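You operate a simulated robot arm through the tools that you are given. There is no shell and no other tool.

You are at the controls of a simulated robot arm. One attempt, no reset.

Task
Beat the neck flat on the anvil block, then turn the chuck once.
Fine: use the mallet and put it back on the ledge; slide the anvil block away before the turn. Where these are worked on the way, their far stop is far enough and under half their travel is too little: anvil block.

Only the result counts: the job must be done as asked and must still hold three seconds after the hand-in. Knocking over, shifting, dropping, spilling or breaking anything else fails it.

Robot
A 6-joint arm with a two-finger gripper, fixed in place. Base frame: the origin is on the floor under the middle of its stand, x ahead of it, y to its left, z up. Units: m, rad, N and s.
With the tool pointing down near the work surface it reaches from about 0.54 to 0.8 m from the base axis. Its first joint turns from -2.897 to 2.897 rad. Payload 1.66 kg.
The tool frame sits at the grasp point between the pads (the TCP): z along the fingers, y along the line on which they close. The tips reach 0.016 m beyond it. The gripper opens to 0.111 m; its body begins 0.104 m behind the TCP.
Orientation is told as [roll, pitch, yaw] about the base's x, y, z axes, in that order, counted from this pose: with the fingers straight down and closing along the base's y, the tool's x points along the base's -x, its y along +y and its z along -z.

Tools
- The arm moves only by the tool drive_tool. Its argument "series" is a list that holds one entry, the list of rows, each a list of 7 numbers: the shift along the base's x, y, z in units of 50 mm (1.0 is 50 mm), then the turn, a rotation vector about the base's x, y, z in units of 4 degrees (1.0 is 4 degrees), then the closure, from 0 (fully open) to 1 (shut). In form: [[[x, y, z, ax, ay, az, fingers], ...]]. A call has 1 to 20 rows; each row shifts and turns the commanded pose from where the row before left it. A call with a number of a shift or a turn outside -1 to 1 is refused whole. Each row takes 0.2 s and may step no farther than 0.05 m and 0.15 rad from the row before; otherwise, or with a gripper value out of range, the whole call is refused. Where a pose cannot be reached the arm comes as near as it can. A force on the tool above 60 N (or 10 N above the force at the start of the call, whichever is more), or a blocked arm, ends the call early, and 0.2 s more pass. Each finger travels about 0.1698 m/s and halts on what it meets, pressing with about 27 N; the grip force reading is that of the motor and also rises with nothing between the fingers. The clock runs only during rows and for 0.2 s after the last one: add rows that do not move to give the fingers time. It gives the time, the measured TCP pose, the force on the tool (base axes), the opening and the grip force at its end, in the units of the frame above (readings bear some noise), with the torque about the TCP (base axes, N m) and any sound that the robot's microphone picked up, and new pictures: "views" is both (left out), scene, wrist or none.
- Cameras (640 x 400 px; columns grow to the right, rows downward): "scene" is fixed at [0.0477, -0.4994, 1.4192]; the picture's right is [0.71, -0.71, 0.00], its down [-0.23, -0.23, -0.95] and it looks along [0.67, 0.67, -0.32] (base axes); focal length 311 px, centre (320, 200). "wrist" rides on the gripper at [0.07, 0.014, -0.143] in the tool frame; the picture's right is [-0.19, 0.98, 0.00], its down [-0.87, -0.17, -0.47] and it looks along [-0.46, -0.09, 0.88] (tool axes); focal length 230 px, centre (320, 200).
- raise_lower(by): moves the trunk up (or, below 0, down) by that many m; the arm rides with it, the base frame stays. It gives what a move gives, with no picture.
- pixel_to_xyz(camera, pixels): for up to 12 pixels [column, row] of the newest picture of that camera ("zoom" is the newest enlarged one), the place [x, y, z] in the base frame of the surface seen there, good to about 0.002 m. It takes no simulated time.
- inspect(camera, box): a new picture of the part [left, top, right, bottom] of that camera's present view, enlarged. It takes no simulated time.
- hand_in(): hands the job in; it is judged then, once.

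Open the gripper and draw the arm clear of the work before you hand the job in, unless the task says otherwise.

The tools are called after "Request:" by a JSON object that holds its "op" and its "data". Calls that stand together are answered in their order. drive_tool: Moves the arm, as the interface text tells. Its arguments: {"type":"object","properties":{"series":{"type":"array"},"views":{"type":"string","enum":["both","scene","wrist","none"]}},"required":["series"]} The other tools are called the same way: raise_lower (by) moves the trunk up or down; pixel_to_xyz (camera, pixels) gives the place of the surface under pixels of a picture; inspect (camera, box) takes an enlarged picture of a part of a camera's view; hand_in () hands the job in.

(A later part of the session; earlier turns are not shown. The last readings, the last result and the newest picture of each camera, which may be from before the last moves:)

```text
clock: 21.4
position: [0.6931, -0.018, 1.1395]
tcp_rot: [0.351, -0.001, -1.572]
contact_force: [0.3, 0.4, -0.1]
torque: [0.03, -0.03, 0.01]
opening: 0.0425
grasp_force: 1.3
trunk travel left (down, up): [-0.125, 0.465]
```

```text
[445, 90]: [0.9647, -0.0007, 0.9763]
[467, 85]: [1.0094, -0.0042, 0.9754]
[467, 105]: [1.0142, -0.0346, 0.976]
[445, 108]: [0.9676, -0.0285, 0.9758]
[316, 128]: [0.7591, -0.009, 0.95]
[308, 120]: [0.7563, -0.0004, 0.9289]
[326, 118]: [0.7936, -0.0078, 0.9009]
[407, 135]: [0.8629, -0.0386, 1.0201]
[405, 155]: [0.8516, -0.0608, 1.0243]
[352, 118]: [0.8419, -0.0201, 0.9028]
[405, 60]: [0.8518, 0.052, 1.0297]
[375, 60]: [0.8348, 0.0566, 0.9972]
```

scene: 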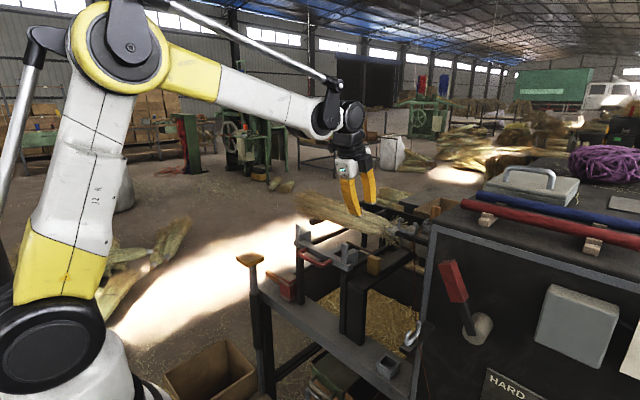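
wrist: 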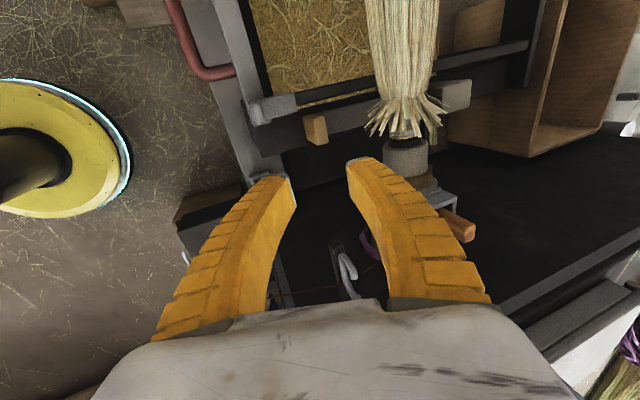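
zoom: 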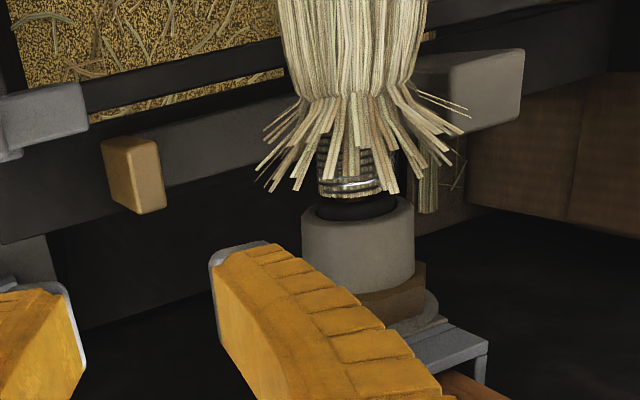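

The block top spans x≈0.95–1.015, z 0.976, y -0.04–0, and the neck is near x 0.86, y -0.02…-0.06, so the anvil must be pulled about 0.12 m toward me. I descend along the tool axis so the fingers straddle the knob.

Request:
{"op": "drive_tool", "data": {"series": [[[0.172, -0.01, -0.5, 0, 0, 0, 0.64], [0.172, -0.01, -0.5, 0, 0, 0, 0.64], [0.172, -0.01, -0.5, 0, 0, 0, 0.64], [0.172, -0.01, -0.5, 0, 0, 0, 0.64], [0.172, -0.01, -0.5, 0, 0, 0, 0.64], [0.172, -0.01, -0.5, 0, 0, 0, 0.64], [0, 0, 0, 0, 0, 0, 0.64]]]}}

```text
clock: 23.0
position: [0.7454, -0.0182, 0.9898]
tcp_rot: [0.349, 0.002, -1.571]
contact_force: [-0.4, -0.1, 0.3]
torque: [0.01, 0.04, -0.01]
opening: 0.0428
grasp_force: 1.7
trunk travel left (down, up): [-0.125, 0.465]
```

scene: 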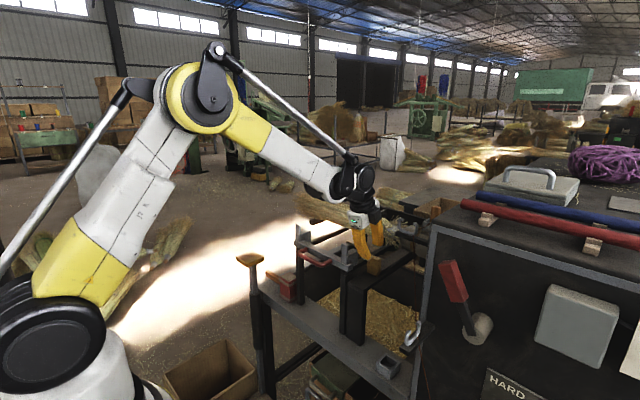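
wrist: 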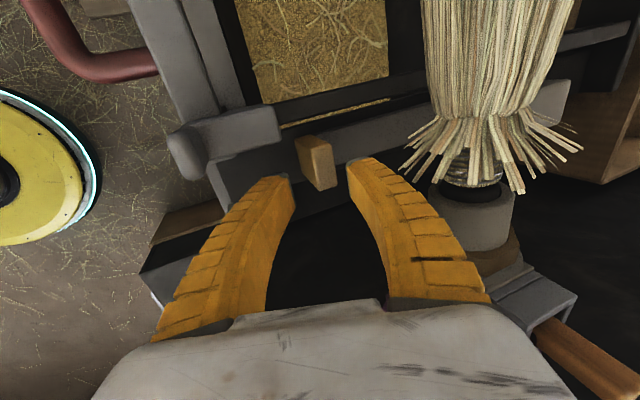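

The knob at (317,163) lies right between the fingertips; I go the last 5 cm down along the tool axis and close on it.

Request:
{"op": "drive_tool", "data": {"series": [[[0.11, -0.02, -0.35, 0, 0, 0, 0.64], [0.11, -0.02, -0.35, 0, 0, 0, 0.64], [0.11, 0, -0.35, 0, 0, 0, 0.64], [0, 0, 0, 0, 0, 0, 0.64], [0, 0, 0, 0, 0, 0, 0.8], [0, 0, 0, 0, 0, 0, 0.8]]]}}

```text
clock: 24.4
position: [0.7617, -0.0226, 0.9351]
tcp_rot: [0.349, -0.002, -1.57]
contact_force: [1.0, 0.1, -0.2]
torque: [-0.01, -0.02, 0.02]
opening: 0.0256
grasp_force: 2.3
trunk travel left (down, up): [-0.125, 0.465]
```

scene: 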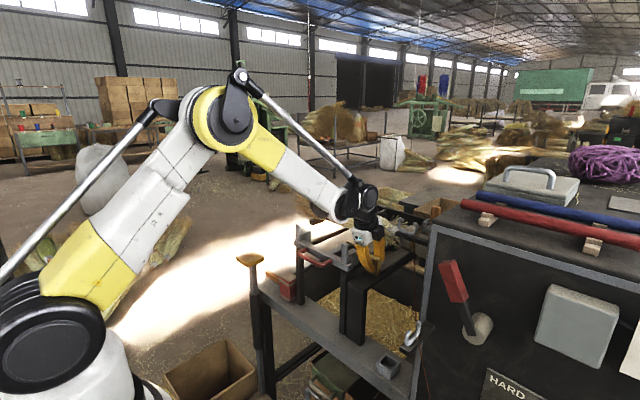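
wrist: 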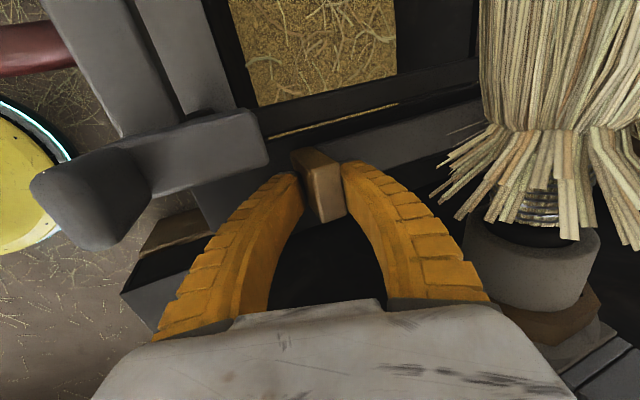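

The fingers hold the knob (opening 25.6 mm); I pull it slowly toward me along -x.

Request:
{"op": "drive_tool", "data": {"series": [[[0, 0, 0, 0, 0, 0, 1], [0, 0, 0, 0, 0, 0, 1], [-0.2, 0, 0, 0, 0, 0, 1], [-0.2, 0, 0, 0, 0, 0, 1], [-0.2, 0, 0, 0, 0, 0, 1], [-0.2, 0, 0, 0, 0, 0, 1], [-0.2, 0, 0, 0, 0, 0, 1], [0, 0, 0, 0, 0, 0, 1]]]}}

```text
clock: 26.2
position: [0.7133, -0.0218, 0.938]
tcp_rot: [0.347, -0.001, -1.571]
contact_force: [0.5, 7.8, -15.4]
torque: [0.19, 0.87, -0.04]
opening: 0.0182
grasp_force: 33.9
trunk travel left (down, up): [-0.125, 0.465]
```

scene: 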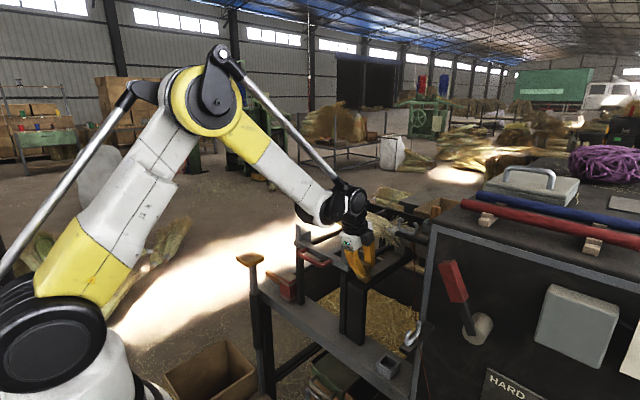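
wrist: 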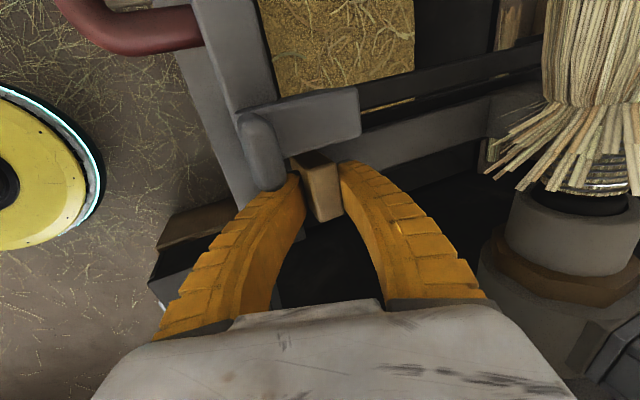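

The knob follows (the slab has moved about 5 cm) but the squeezing at an angle gives a -15 N load; I loosen the grip slightly and go on pulling in small steps.

Request:
{"op": "drive_tool", "data": {"series": [[[0, 0, 0, 0, 0, 0, 0.77], [0, 0, 0, 0, 0, 0, 0.77], [-0.1, 0, 0, 0, 0, 0, 0.77], [-0.1, 0, 0, 0, 0, 0, 0.77], [-0.1, 0, 0, 0, 0, 0, 0.77], [0, 0, 0, 0, 0, 0, 0.77]]]}}

```text
clock: 27.6
position: [0.6966, -0.0239, 0.9381]
tcp_rot: [0.35, 0.0, -1.571]
contact_force: [2.1, -0.2, 0.5]
torque: [0.01, 0.02, 0.0]
opening: 0.0305
grasp_force: 3.3
trunk travel left (down, up): [-0.125, 0.465]
```

scene: 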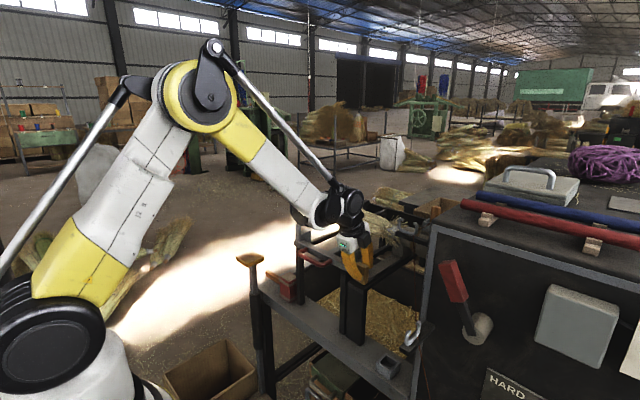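
wrist: 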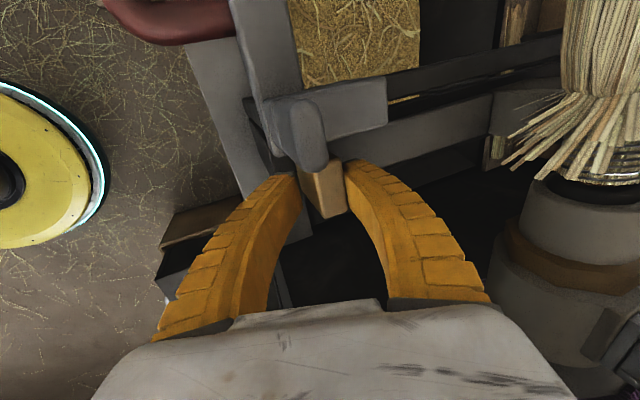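

Forces are near zero and the knob still follows; I keep pulling 2–3 cm more, watching for the stop.

Request:
{"op": "drive_tool", "data": {"series": [[[-0.1, 0, 0, 0, 0, 0, 0.77], [-0.1, 0, 0, 0, 0, 0, 0.77], [-0.1, 0, 0, 0, 0, 0, 0.77], [-0.1, 0, 0, 0, 0, 0, 0.77], [-0.1, 0, 0, 0, 0, 0, 0.77], [0, 0, 0, 0, 0, 0, 0.77]]]}}

```text
clock: 29.0
position: [0.6721, -0.0213, 0.9369]
tcp_rot: [0.349, -0.001, -1.57]
contact_force: [2.3, -0.7, -0.1]
torque: [0.04, 0.03, 0.01]
opening: 0.03
grasp_force: 3.1
trunk travel left (down, up): [-0.125, 0.465]
```

scene: 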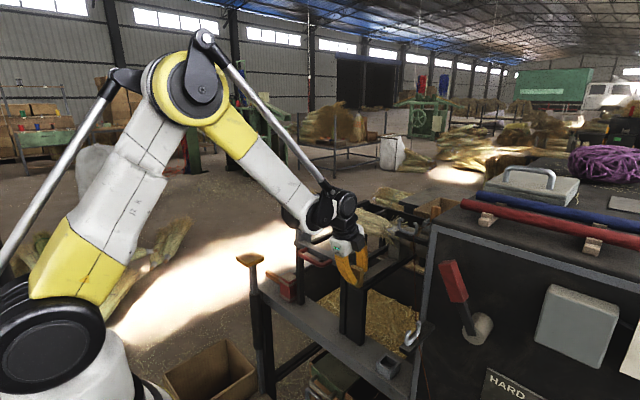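
wrist: 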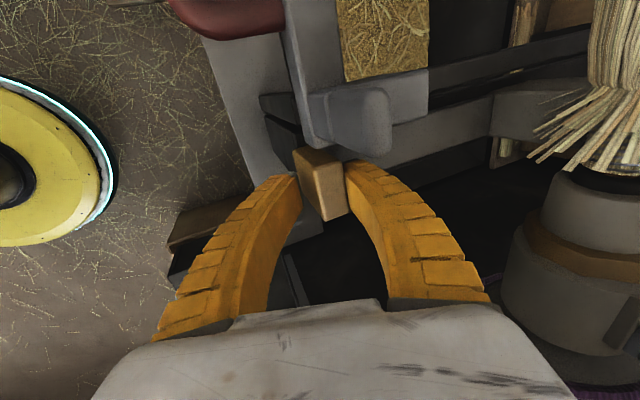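

It still slides freely; I check where the block now is and pull further.

Request:
{"op": "pixel_to_xyz", "data": {"camera": "wrist", "pixels": [[500, 110], [495, 100], [515, 110], [500, 150], [545, 95], [322, 165], [440, 130]]}}

Request:
{"op": "drive_tool", "data": {"series": [[[-0.1, 0, 0, 0, 0, 0, 0.77], [-0.1, 0, 0, 0, 0, 0, 0.77], [-0.1, 0, 0, 0, 0, 0, 0.77], [-0.1, 0, 0, 0, 0, 0, 0.77], [0, 0, 0, 0, 0, 0, 0.77]]]}}

```text
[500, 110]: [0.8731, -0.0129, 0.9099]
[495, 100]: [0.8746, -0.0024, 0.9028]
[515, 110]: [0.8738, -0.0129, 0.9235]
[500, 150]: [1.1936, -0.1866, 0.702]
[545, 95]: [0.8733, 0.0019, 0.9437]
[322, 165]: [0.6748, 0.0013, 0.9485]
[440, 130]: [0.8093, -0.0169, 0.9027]
```

```text
clock: 30.2
position: [0.652, -0.0239, 0.9363]
tcp_rot: [0.351, 0.0, -1.571]
contact_force: [1.9, -1.3, -0.9]
torque: [0.0, -0.01, -0.03]
opening: 0.03
grasp_force: 3.4
trunk travel left (down, up): [-0.125, 0.465]
```

scene: 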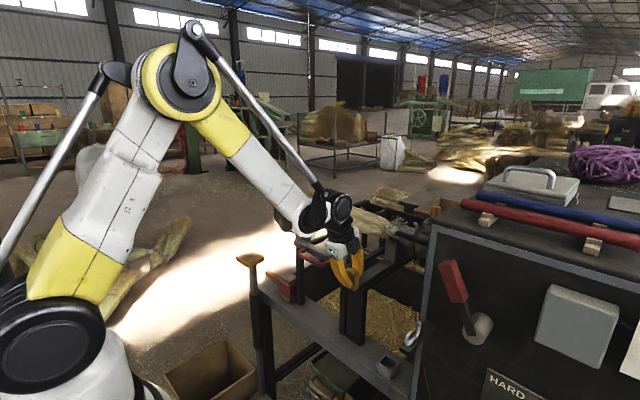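
wrist: 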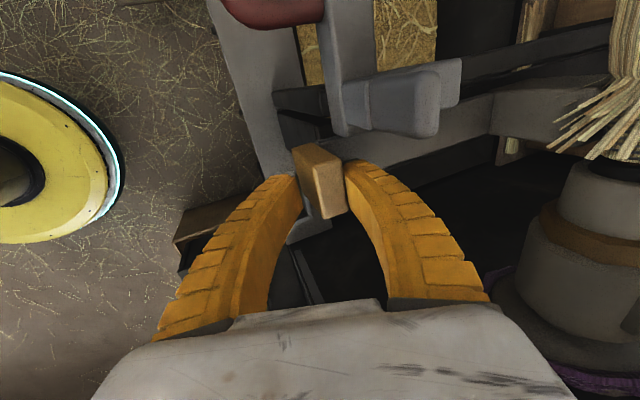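

The block's near face is now at about x 0.853; it must come about 2–3 cm more to be centred under the neck, so I keep pulling toward the stop.

Request:
{"op": "drive_tool", "data": {"series": [[[-0.1, 0, 0, 0, 0, 0, 0.77], [-0.1, 0, 0, 0, 0, 0, 0.77], [-0.1, 0, 0, 0, 0, 0, 0.77], [-0.1, 0, 0, 0, 0, 0, 0.77], [-0.1, 0, 0, 0, 0, 0, 0.77], [-0.1, 0, 0, 0, 0, 0, 0.77], [0, 0, 0, 0, 0, 0, 0.77]]]}}

```text
clock: 31.8
position: [0.6268, -0.0207, 0.933]
tcp_rot: [0.351, -0.001, -1.573]
contact_force: [51.2, -7.0, -4.4]
torque: [0.14, 0.88, -0.18]
opening: 0.058
grasp_force: 22.3
trunk travel left (down, up): [-0.125, 0.465]
```

scene: 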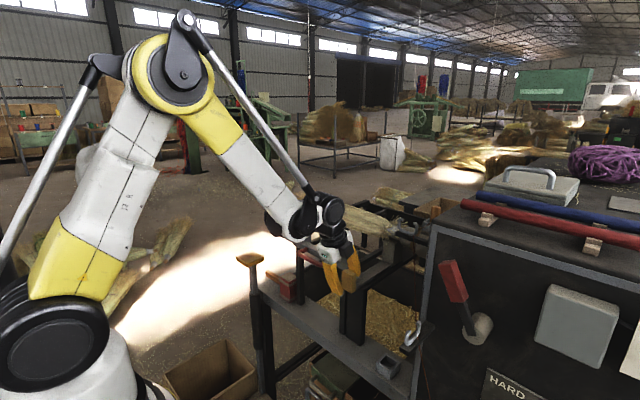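
wrist: 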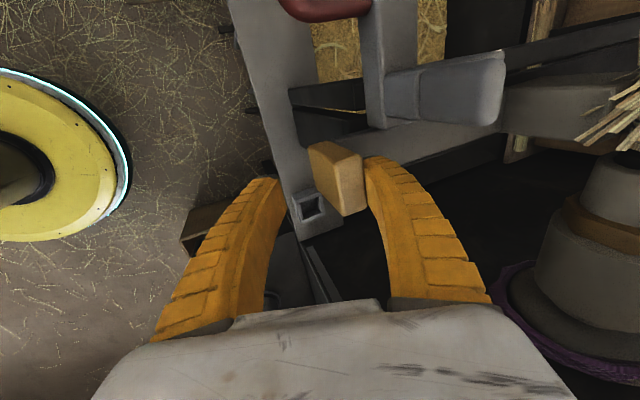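

The stop is met (51 N in x, fingers spread to 58 mm). I ease back forward to unload and measure where knob and block rest.

Request:
{"op": "drive_tool", "data": {"series": [[[0.1, 0, 0, 0, 0, 0, 0.6], [0.1, 0, 0, 0, 0, 0, 0.55], [0, 0, 0, 0, 0, 0, 0.55]]]}}

```text
clock: 32.6
position: [0.6305, -0.0218, 0.9352]
tcp_rot: [0.347, -0.001, -1.57]
contact_force: [0.7, 0.6, 0.1]
torque: [0.02, -0.01, 0.01]
opening: 0.0522
grasp_force: 1.4
trunk travel left (down, up): [-0.125, 0.465]
```

scene: 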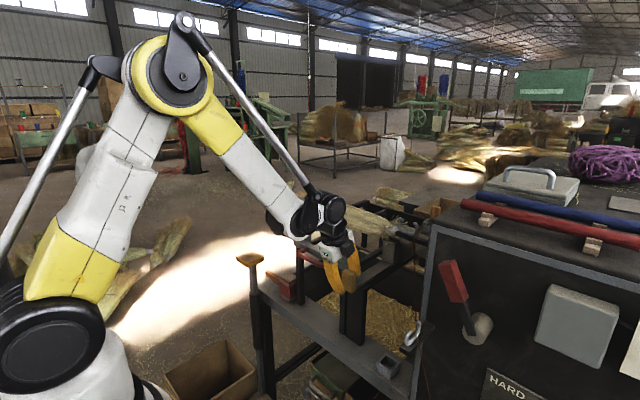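
wrist: 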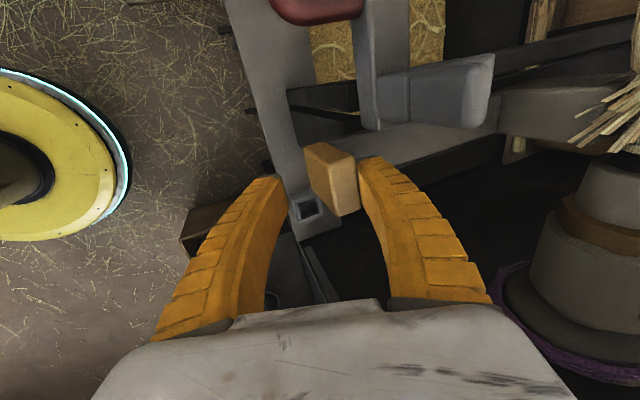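

Request:
{"op": "pixel_to_xyz", "data": {"camera": "wrist", "pixels": [[335, 155], [318, 165], [345, 180], [510, 100], [540, 100], [570, 90], [500, 70]]}}

```text
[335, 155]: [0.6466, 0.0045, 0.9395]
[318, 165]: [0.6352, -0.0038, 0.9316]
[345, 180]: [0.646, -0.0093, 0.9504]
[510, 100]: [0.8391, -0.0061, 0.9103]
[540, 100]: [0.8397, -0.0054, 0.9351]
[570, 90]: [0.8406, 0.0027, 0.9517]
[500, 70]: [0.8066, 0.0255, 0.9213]
```

The block now spans x≈0.84–0.90 under the neck. I open a little, back out along the tool axis and travel above the mallet handle with the tool straight down.

Request:
{"op": "drive_tool", "data": {"series": [[[0, 0, 0, 0, 0, 0, 0.5], [-0.3, 0, 0.85, 0, 0, 0, 0.5], [-0.3, 0, 0.85, 0, 0, 0, 0.5], [-0.3, 0, 0.85, 0, 0, 0, 0.5], [-0.3, 0, 0.85, 0, 0, 0, 0.5], [0.2, 0.75, -0.1, 0, 1, 0, 0.5], [0.2, 0.75, -0.1, 0, 1, 0, 0.5], [0.2, 0.75, -0.1, 0, 1, 0, 0.5], [0.2, 0.75, -0.1, 0, 1, 0, 0.5], [0.2, 0.75, -0.1, 0, 1, 0, 0.5], [0.2, 0.75, -0.1, 0, 0, 0, 0.5], [0.2, 0.75, -0.1, 0, 0, 0, 0.5], [0.2, 0.75, -0.1, 0, 0, 0, 0.5], [0.2, 0.75, -0.1, 0, 0, 0, 0.5], [0.2, 0.75, -0.1, 0, 0, 0, 0.5], [0, 0, 0, 0, 0, 0, 0.5]]]}}

```text
clock: 36.0
position: [0.6694, 0.3528, 1.0566]
tcp_rot: [0.0, -0.001, -1.571]
contact_force: [-0.1, 0.5, 0.4]
torque: [-0.03, -0.02, 0.0]
opening: 0.0574
grasp_force: 1.9
trunk travel left (down, up): [-0.125, 0.465]
```

scene: 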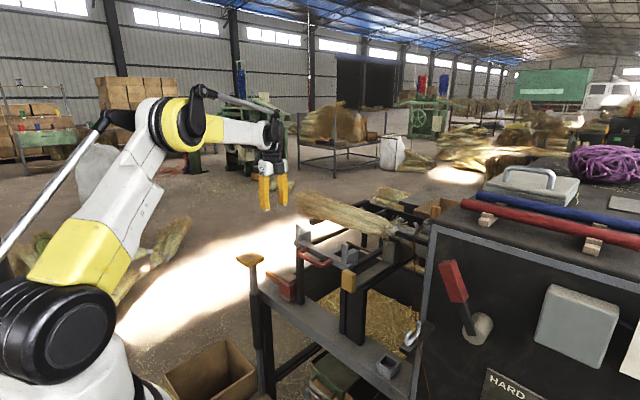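
wrist: 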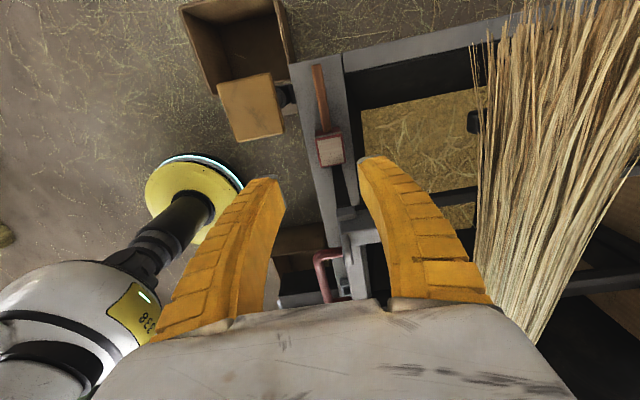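

The mallet is in full view: handle from (316,65) to (325,130), head at (329,150). I measure it and the pad edge.

Request:
{"op": "inspect", "data": {"camera": "wrist", "box": [270, 40, 390, 190]}}

Request:
{"op": "pixel_to_xyz", "data": {"camera": "wrist", "pixels": [[317, 68], [320, 90], [324, 120], [326, 90], [314, 90], [320, 140], [341, 138], [322, 160], [341, 160], [283, 130], [272, 80], [236, 135]]}}

```text
2.67 times, centred on (330, 115) of wrist
```

zoom: 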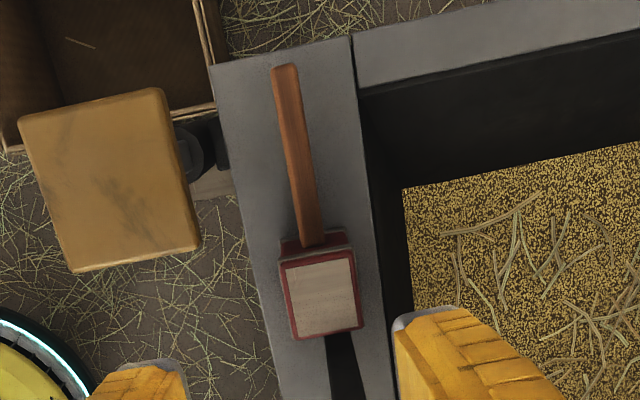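

```text
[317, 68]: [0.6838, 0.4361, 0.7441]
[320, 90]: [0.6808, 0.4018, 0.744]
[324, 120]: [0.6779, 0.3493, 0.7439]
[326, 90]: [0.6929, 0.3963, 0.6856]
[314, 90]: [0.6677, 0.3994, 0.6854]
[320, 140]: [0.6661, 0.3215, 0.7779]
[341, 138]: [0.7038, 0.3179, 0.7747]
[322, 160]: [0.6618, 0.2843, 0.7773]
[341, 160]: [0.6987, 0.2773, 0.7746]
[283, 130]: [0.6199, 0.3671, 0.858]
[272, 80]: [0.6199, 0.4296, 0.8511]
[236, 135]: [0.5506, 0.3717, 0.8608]
```

The handle lies from (0.684,0.436) to (0.6795,0.349), top z 0.744, and the pad edge is at x 0.620. I narrow the opening to 4 cm, align with the handle's 3° slant and descend to just above it.

Request:
{"op": "drive_tool", "data": {"series": [[[0.21, 0.24, 0, 0, 0, -0.7, 0.64], [0, 0, -0.6, 0, 0, 0, 0.64], [0, 0, -0.8, 0, 0, 0, 0.64], [0, 0, -0.8, 0, 0, 0, 0.64], [0, 0, -0.8, 0, 0, 0, 0.64], [0, 0, -0.8, 0, 0, 0, 0.64], [0, 0, -0.8, 0, 0, 0, 0.64], [0, 0, 0, 0, 0, 0, 0.64]]]}}

```text
clock: 37.8
position: [0.6804, 0.3647, 0.827]
tcp_rot: [0.0, 0.002, -1.62]
contact_force: [0.3, -0.6, -1.2]
torque: [-0.02, -0.02, 0.01]
opening: 0.0424
grasp_force: 1.7
trunk travel left (down, up): [-0.125, 0.465]
```

scene: 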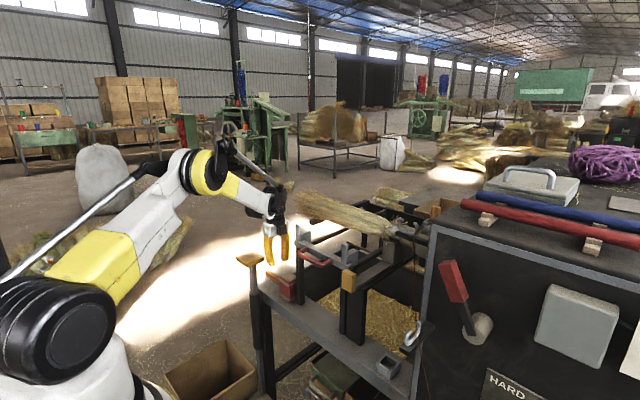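
wrist: 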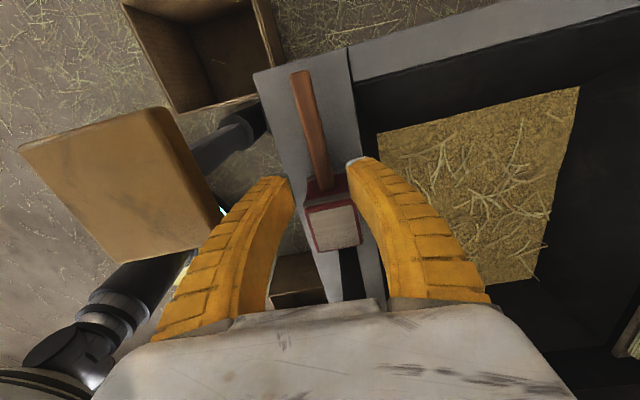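

The handle at (318,130) runs between the fingertips; I lower the remaining 95 mm slowly.

Request:
{"op": "drive_tool", "data": {"series": [[[0, 0, -0.5, 0, 0, 0, 0.64], [0, 0, -0.5, 0, 0, 0, 0.64], [0, 0, -0.5, 0, 0, 0, 0.64], [0, 0, -0.4, 0, 0, 0, 0.64], [0, 0, 0, 0, 0, 0, 0.64]]]}}

```text
clock: 39.0
position: [0.683, 0.3617, 0.7332]
tcp_rot: [0.0, 0.0, -1.622]
contact_force: [-0.2, 0.2, -0.4]
torque: [-0.03, -0.01, -0.04]
opening: 0.0426
grasp_force: 1.9
trunk travel left (down, up): [-0.125, 0.465]
```

scene: 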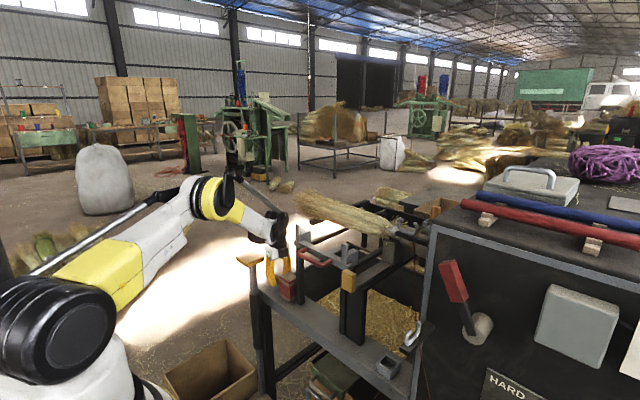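
wrist: 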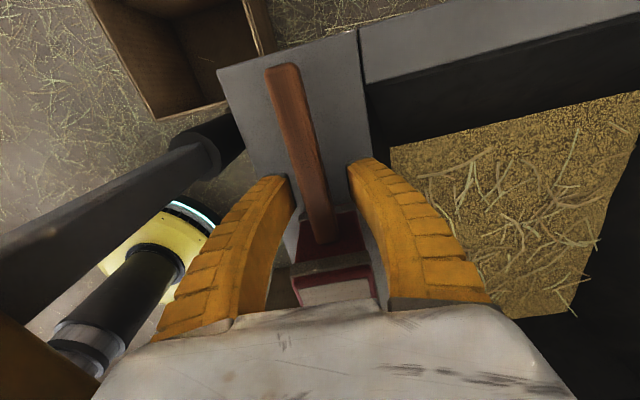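

The handle is between the pads with no contact force; I close the gripper fully on it.

Request:
{"op": "drive_tool", "data": {"series": [[[0, 0, 0, 0, 0, 0, 0.8], [0, 0, 0, 0, 0, 0, 0.9], [0, 0, 0, 0, 0, 0, 1], [0, 0, 0, 0, 0, 0, 1]]]}}

```text
clock: 40.0
position: [0.6825, 0.3635, 0.735]
tcp_rot: [0.0, 0.001, -1.619]
contact_force: [3.1, 0.9, 6.0]
torque: [-0.14, -0.04, 0.11]
opening: 0.0148
grasp_force: 26.9
trunk travel left (down, up): [-0.125, 0.465]
```

scene: 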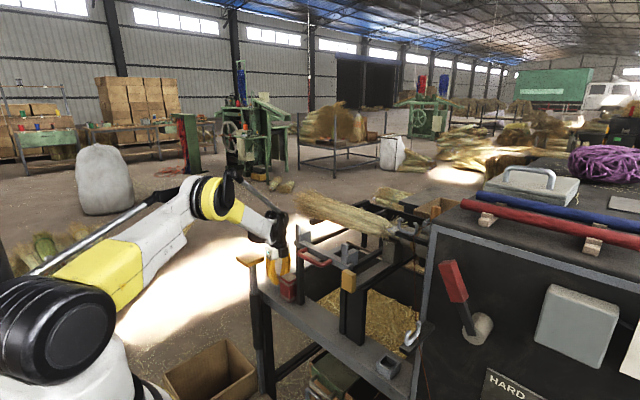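
wrist: 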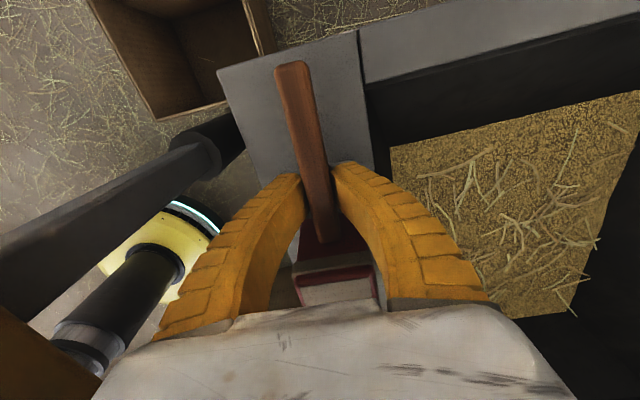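

The mallet is gripped (27 N, opening 14.8 mm). I lift it straight up 1 cm per step and watch force and picture.

Request:
{"op": "drive_tool", "data": {"series": [[[0, 0, 0.2, 0, 0, 0, 1], [0, 0, 0.3, 0, 0, 0, 1], [0, 0, 0.5, 0, 0, 0, 1], [0, 0, 0, 0, 0, 0, 1]]]}}

```text
clock: 41.0
position: [0.6823, 0.3618, 0.781]
tcp_rot: [0.0, -0.001, -1.62]
contact_force: [-1.0, 0.2, -2.5]
torque: [0.17, 0.0, 0.01]
opening: 0.012
grasp_force: 27.2
trunk travel left (down, up): [-0.125, 0.465]
```

scene: 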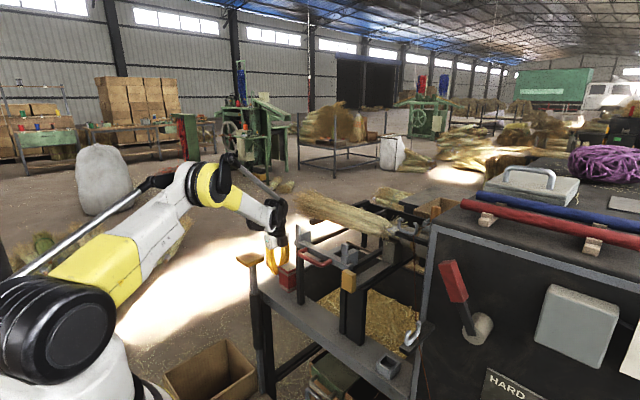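
wrist: 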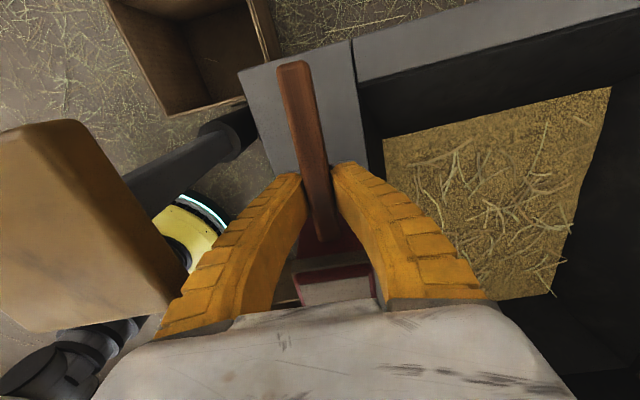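

The mallet hangs level in the grip (about 0.25 kg). I lift it clear above the carriage with a small shift to +y.

Request:
{"op": "drive_tool", "data": {"series": [[[0, 0.1, 0.7, 0, 0, 0, 1], [0, 0.1, 0.7, 0, 0, 0, 1], [0, 0.1, 0.7, 0, 0, 0, 1], [0, 0.1, 0.8, 0, 0, 0, 1], [0, 0, 0.8, 0, 0, 0, 1], [0, 0, 0.8, 0, 0, 0, 1], [0, 0, 0.8, 0, 0, 0, 1], [0, 0, 0, 0, 0, 0, 1]]]}}

Request:
{"op": "raise_lower", "data": {"by": 0.12}}

```text
clock: 42.8
position: [0.6821, 0.3821, 1.0454]
tcp_rot: [0.0, -0.002, -1.62]
contact_force: [-0.4, -0.1, -4.2]
torque: [0.16, -0.04, -0.02]
opening: 0.0118
grasp_force: 27.3
trunk travel left (down, up): [-0.125, 0.465]
```

scene: 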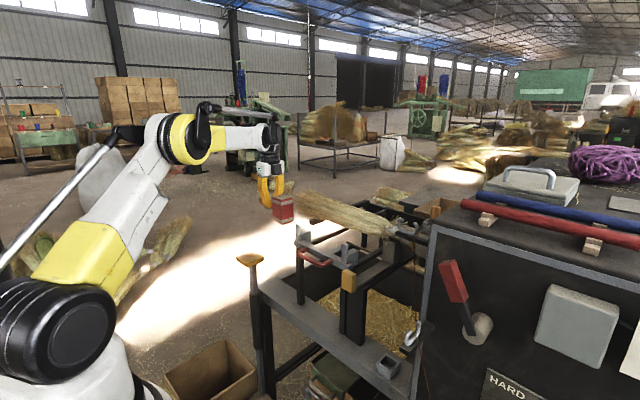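
wrist: 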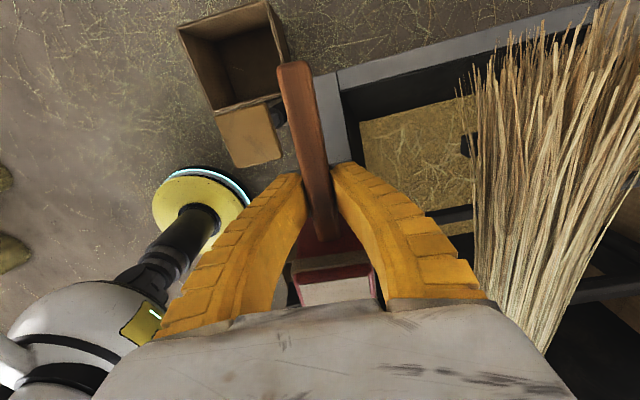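

```text
clock: 44.3
position: [0.6809, 0.3824, 1.1644]
tcp_rot: [-0.001, -0.001, -1.619]
contact_force: [-0.5, 0.4, -4.1]
torque: [0.13, -0.02, -0.03]
opening: 0.0116
grasp_force: 27.3
trunk travel left (down, up): [-0.245, 0.345]
```

I check in the scene picture that the mallet stays level in the hand before carrying it over.

Request:
{"op": "inspect", "data": {"camera": "scene", "box": [240, 120, 320, 200]}}

```text
5.00 times, centred on (280, 160) of scene
```

zoom: 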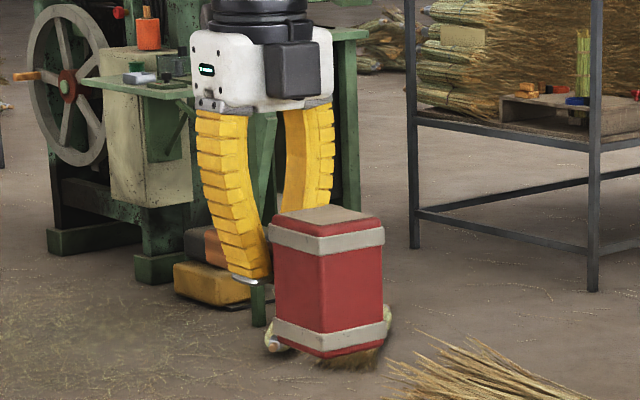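

The mallet is level. I carry it over while turning the tool by +92.8° so the head points away from me (+x), ending in front of the neck at safe height.

Request:
{"op": "drive_tool", "data": {"series": [[[0.03, -0.3, 0, 0, 0, 1, 1], [0.03, -0.34, 0, 0, 0, 1, 1], [0.03, -0.34, 0, 0, 0, 1, 1], [0.03, -0.34, 0, 0, 0, 1, 1], [0.03, -0.34, 0, 0, 0, 1, 1], [0.03, -0.34, 0, 0, 0, 1, 1], [0.03, -0.34, 0, 0, 0, 1, 1], [0.03, -0.34, 0, 0, 0, 1, 1], [0.03, -0.34, 0, 0, 0, 1, 1], [0.03, -0.34, 0, 0, 0, 1, 1], [0.03, -0.34, 0, 0, 0, 1, 1], [0.03, -0.34, 0, 0, 0, 1, 1], [0.03, -0.34, 0, 0, 0, 1, 1], [0.03, -0.34, 0, 0, 0, 1, 1], [0.03, -0.34, 0, 0, 0, 1, 1], [0.03, -0.34, 0, 0, 0, 1, 1], [0.03, -0.34, 0, 0, 0, 1, 1], [0.03, -0.34, 0, 0, 0, 1, 1], [0.03, -0.34, 0, 0, 0, 1, 1], [0.03, -0.34, 0, 0, 0, 1, 1]]]}}

Request:
{"op": "drive_tool", "data": {"series": [[[0.03, -0.34, 0, 0, 0, 1, 1], [0.03, -0.34, 0, 0, 0, 1, 1], [0.03, -0.34, 0, 0, 0, 1, 1], [0.03, -0.34, 0, 0, 0, 0.2, 1], [0, 0, 0, 0, 0, 0, 1]]]}}

```text
clock: 48.5
position: [0.7125, 0.0444, 1.1665]
tcp_rot: [-0.001, -0.002, -0.224]
contact_force: [-0.1, -0.1, -3.4]
torque: [0.05, 0.12, -0.01]
opening: 0.0116
grasp_force: 27.5
trunk travel left (down, up): [-0.245, 0.345]
```

scene: 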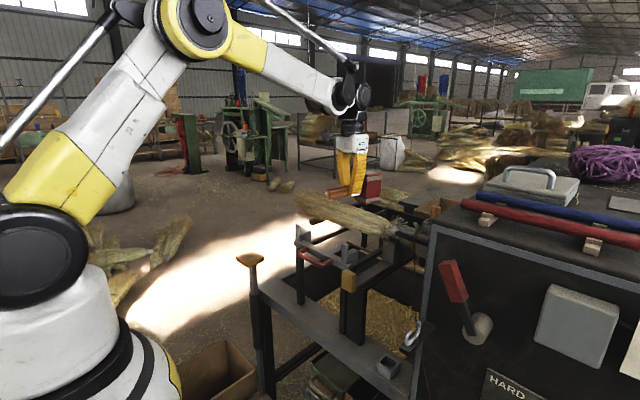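
wrist: 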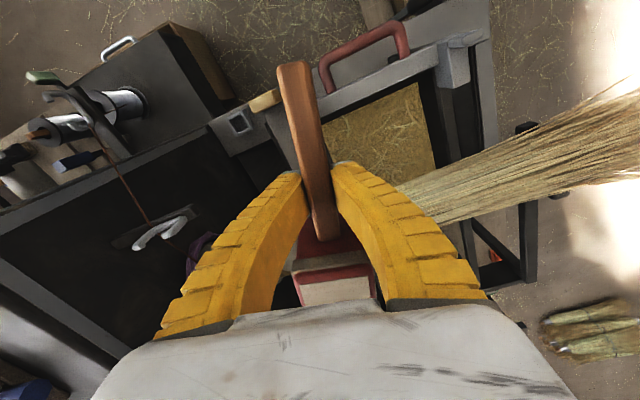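

```text
clock: 49.7
position: [0.718, -0.0246, 1.1694]
tcp_rot: [0.0, 0.001, 0.0]
contact_force: [0.3, -0.1, -3.6]
torque: [0.0, 0.15, 0.0]
opening: 0.0116
grasp_force: 27.1
trunk travel left (down, up): [-0.245, 0.345]
```

scene: 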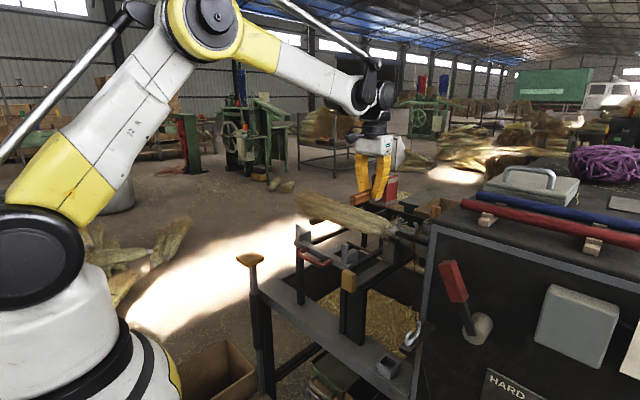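
wrist: 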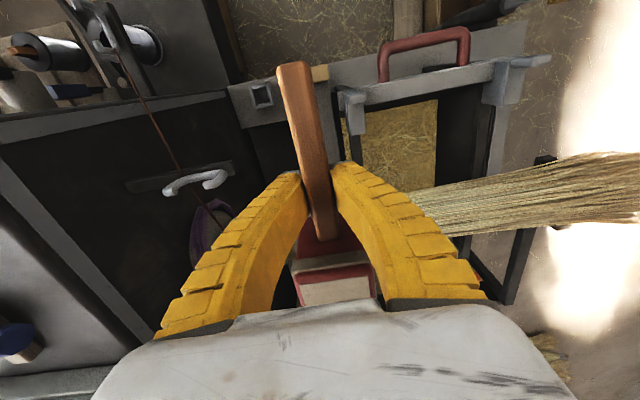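

The mallet points at +x with its handle toward me. I extend forward to hover the head above the neck and check the reach.

Request:
{"op": "drive_tool", "data": {"series": [[[0.4, -0.04, -0.2, 0, 0, 0, 1], [0.4, -0.04, -0.2, 0, 0, 0, 1], [0.4, -0.04, -0.2, 0, 0, 0, 1], [0.38, -0.04, -0.2, 0, 0, 0, 1], [0, 0, 0, 0, 0, 0, 1]]]}}

Request:
{"op": "inspect", "data": {"camera": "scene", "box": [320, 150, 440, 270]}}

```text
clock: 50.9
position: [0.7992, -0.0306, 1.1256]
tcp_rot: [0.0, 0.0, 0.001]
contact_force: [0.8, 0.3, -3.2]
torque: [-0.01, 0.17, 0.0]
opening: 0.0115
grasp_force: 27.2
trunk travel left (down, up): [-0.245, 0.345]
```

scene: 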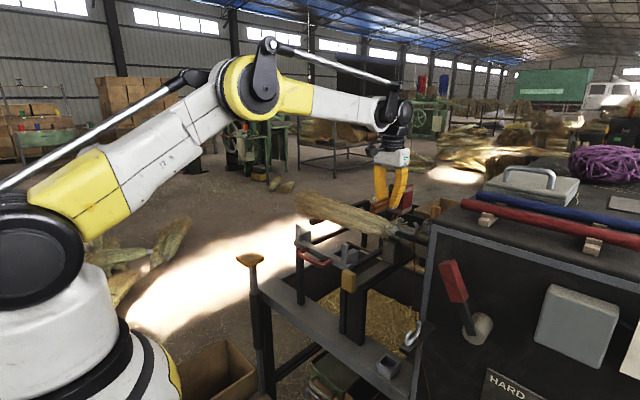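
wrist: 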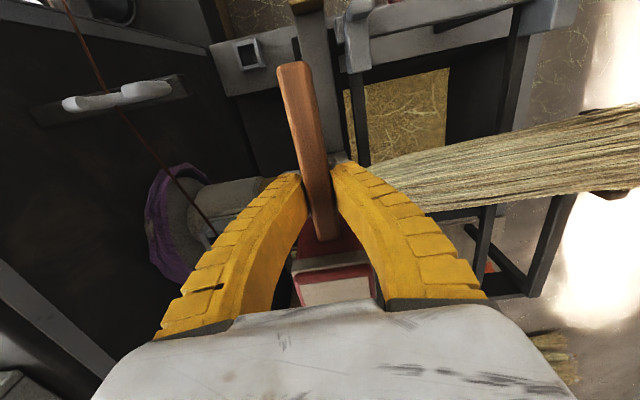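

```text
3.33 times, centred on (380, 210) of scene
```

zoom: 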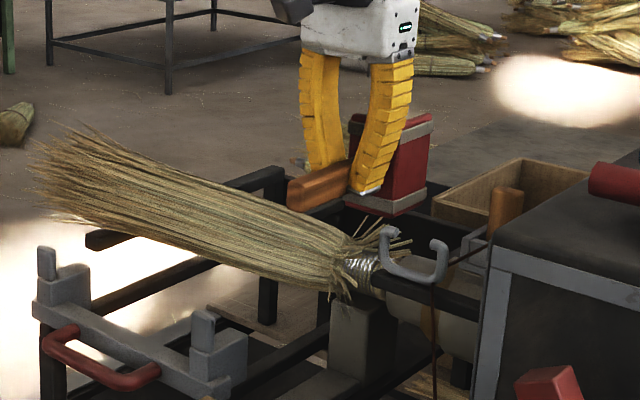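

The mallet head hovers behind-above the neck with the anvil below; I measure head and neck in this zoom to line up.

Request:
{"op": "pixel_to_xyz", "data": {"camera": "zoom", "pixels": [[405, 170], [395, 200], [360, 208], [415, 205], [425, 150], [345, 265], [360, 262], [372, 268], [355, 330], [335, 310], [385, 310], [340, 190]]}}

```text
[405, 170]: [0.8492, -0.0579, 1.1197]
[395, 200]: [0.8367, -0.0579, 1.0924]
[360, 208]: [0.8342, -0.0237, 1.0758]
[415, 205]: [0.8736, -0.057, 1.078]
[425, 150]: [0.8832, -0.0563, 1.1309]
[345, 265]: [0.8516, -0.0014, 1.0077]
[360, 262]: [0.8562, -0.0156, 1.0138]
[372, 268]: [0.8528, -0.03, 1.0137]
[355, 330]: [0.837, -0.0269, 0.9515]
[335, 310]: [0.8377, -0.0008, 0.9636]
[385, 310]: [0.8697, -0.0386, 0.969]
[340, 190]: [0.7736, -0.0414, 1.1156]
```

The head is about 8 mm short of the neck axis (x≈0.868) and 8 mm close to the chuck nose; I shift it (+8, +7 mm) and strike down at speed.

Request:
{"op": "drive_tool", "data": {"series": [[[0.16, 0.14, 0, 0, 0, 0, 1], [0, 0, 0, 0, 0, 0, 1]]], "views": "none"}}

Request:
{"op": "drive_tool", "data": {"series": [[[0, 0, -0.9, 0, 0, 0, 1], [0, 0, -0.9, 0, 0, 0, 1]]]}}

```text
clock: 51.5
position: [0.8076, -0.0227, 1.1261]
tcp_rot: [0.0, 0.0, -0.001]
contact_force: [0.7, 0.9, -3.2]
torque: [0.02, 0.15, 0.0]
opening: 0.0118
grasp_force: 27.3
trunk travel left (down, up): [-0.245, 0.345]
```

```text
clock: 52.1
position: [0.8065, -0.0278, 1.0384]
tcp_rot: [-0.001, 0.001, -0.002]
contact_force: [-9.7, -4.0, 9.3]
torque: [0.05, -0.41, -0.21]
opening: 0.0191
grasp_force: 26.9
trunk travel left (down, up): [-0.245, 0.345]
```

scene: 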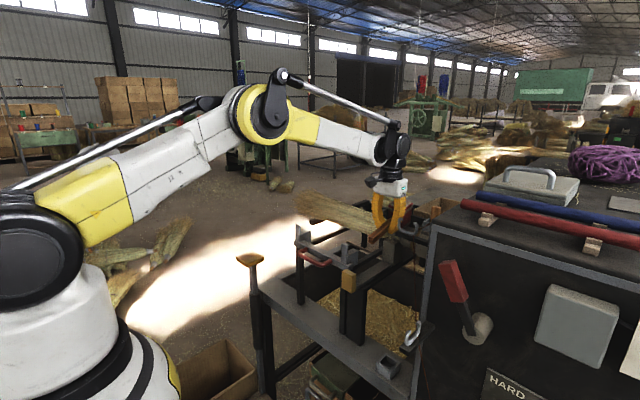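
wrist: 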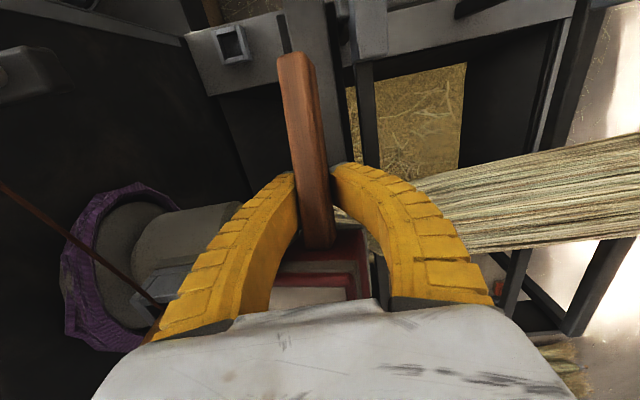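

The head met the neck and the mallet tilted a bit in the grip (opening 19 mm). I look closely at the mallet and the neck.

Request:
{"op": "inspect", "data": {"camera": "scene", "box": [320, 170, 440, 290]}}

Request:
{"op": "inspect", "data": {"camera": "wrist", "box": [220, 30, 420, 310]}}

```text
3.33 times, centred on (380, 230) of scene
```

zoom: 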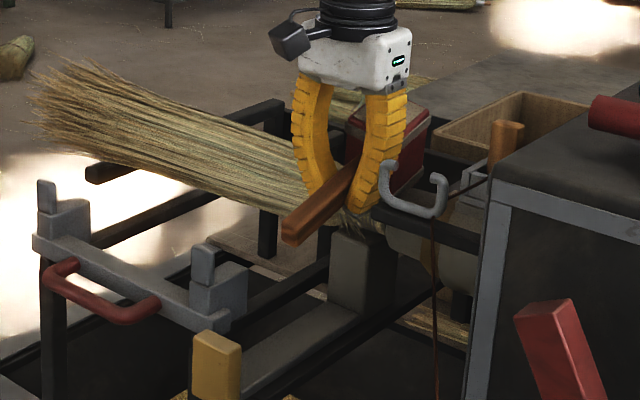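

```text
1.43 times, centred on (320, 170) of wrist
```

zoom: 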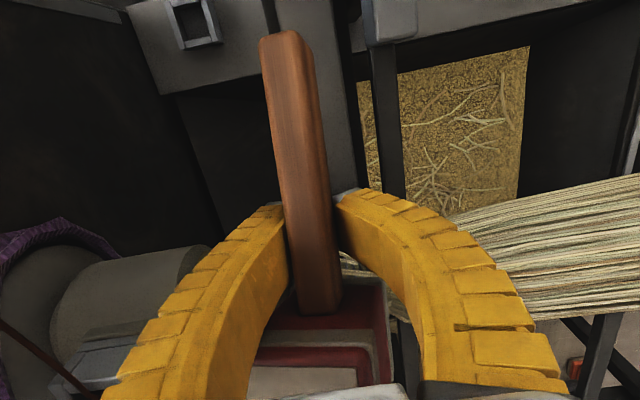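

The mallet tilted about 20° in the grip on impact, so a hold on the handle gives only ~10 N. I lift off and check whether the neck has changed.

Request:
{"op": "drive_tool", "data": {"series": [[[0, 0, 0.6, 0, 0, 0, 1], [0, 0, 0.8, 0, 0, 0, 1], [-0.5, 0, 0.6, 0, 0, 0, 1], [0, 0, 0, 0, 0, 0, 1]]]}}

Request:
{"op": "inspect", "data": {"camera": "scene", "box": [320, 150, 440, 270]}}

```text
clock: 53.1
position: [0.7835, -0.0245, 1.1376]
tcp_rot: [0.001, -0.001, 0.0]
contact_force: [-0.3, 0.2, -3.3]
torque: [0.03, 0.11, -0.01]
opening: 0.0123
grasp_force: 27.2
trunk travel left (down, up): [-0.245, 0.345]
```

scene: 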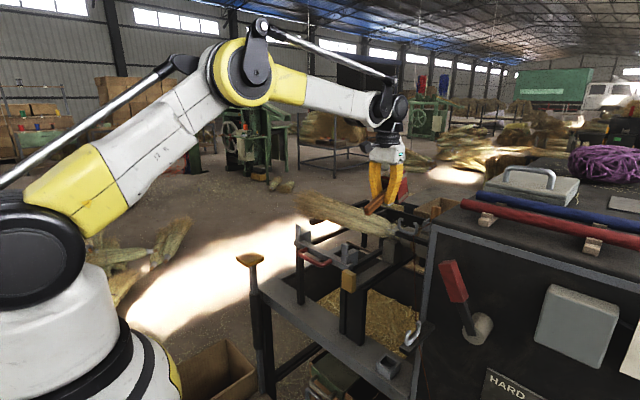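
wrist: 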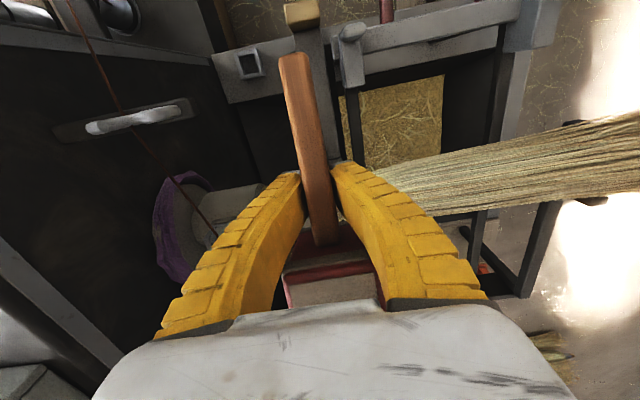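

```text
3.33 times, centred on (380, 210) of scene
```

zoom: 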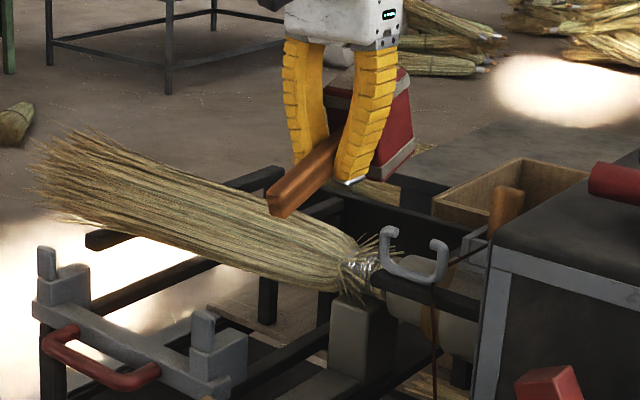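

I zoom in further on the neck and measure its top height again.

Request:
{"op": "inspect", "data": {"camera": "scene", "box": [370, 210, 420, 250]}}

Request:
{"op": "pixel_to_xyz", "data": {"camera": "scene", "pixels": [[384, 227], [386, 229], [388, 228], [390, 230], [388, 232], [391, 226], [385, 234], [393, 233], [400, 236]]}}

```text
10.00 times, centred on (395, 230) of scene
```

zoom: 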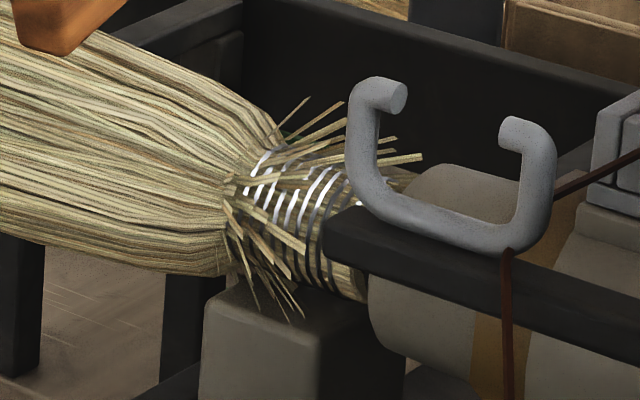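

```text
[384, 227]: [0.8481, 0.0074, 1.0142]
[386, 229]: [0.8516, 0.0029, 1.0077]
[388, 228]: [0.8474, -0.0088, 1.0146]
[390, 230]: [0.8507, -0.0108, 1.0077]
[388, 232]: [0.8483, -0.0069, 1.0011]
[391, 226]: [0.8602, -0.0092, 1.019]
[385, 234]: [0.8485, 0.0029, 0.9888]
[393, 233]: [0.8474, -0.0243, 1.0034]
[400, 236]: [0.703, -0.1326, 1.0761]
```

The neck still looks round (top z≈1.02). I will set the mallet back on the ledge, where it levels itself, and then regrip it by the head for a firm, in-line blow; first the return swing.

Request:
{"op": "drive_tool", "data": {"series": [[[-0.3, 0.2, 0.1, 0, 0, -1, 1], [-0.3, 0.2, 0.1, 0, 0, -1, 1], [-0.3, 0.3, 0.1, 0, 0, -1, 1], [-0.2, 0.34, 0.1, 0, 0, -1, 1], [-0.05, 0.34, 0.1, 0, 0, -1, 1], [-0.05, 0.34, 0, 0, 0, -1, 1], [-0.05, 0.34, 0, 0, 0, -1, 1], [-0.05, 0.34, 0, 0, 0, -1, 1], [-0.05, 0.34, 0, 0, 0, -1, 1], [-0.05, 0.34, 0, 0, 0, -1, 1], [-0.05, 0.36, 0, 0, 0, -1, 1], [-0.05, 0.36, 0, 0, 0, -1, 1], [-0.05, 0.36, 0, 0, 0, -1, 1], [-0.05, 0.36, 0, 0, 0, -1, 1], [-0.05, 0.36, 0, 0, 0, -1, 1], [-0.05, 0.36, 0, 0, 0, -1, 1], [-0.05, 0.36, 0, 0, 0, -1, 1], [-0.05, 0.36, 0, 0, 0, -1, 1], [-0.05, 0.36, 0, 0, 0, -1, 1], [-0.05, 0.36, 0, 0, 0, -1, 1]]], "views": "scene"}}

```text
clock: 57.3
position: [0.6836, 0.3103, 1.1613]
tcp_rot: [0.0, 0.0, -1.398]
contact_force: [0.7, -0.3, -3.2]
torque: [0.12, 0.03, 0.03]
opening: 0.0119
grasp_force: 27.1
trunk travel left (down, up): [-0.245, 0.345]
```

scene: 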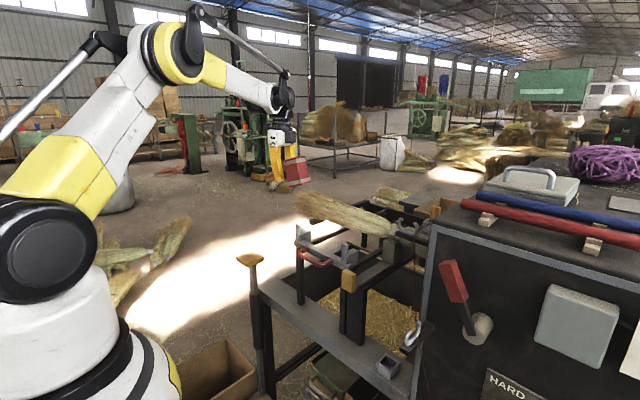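

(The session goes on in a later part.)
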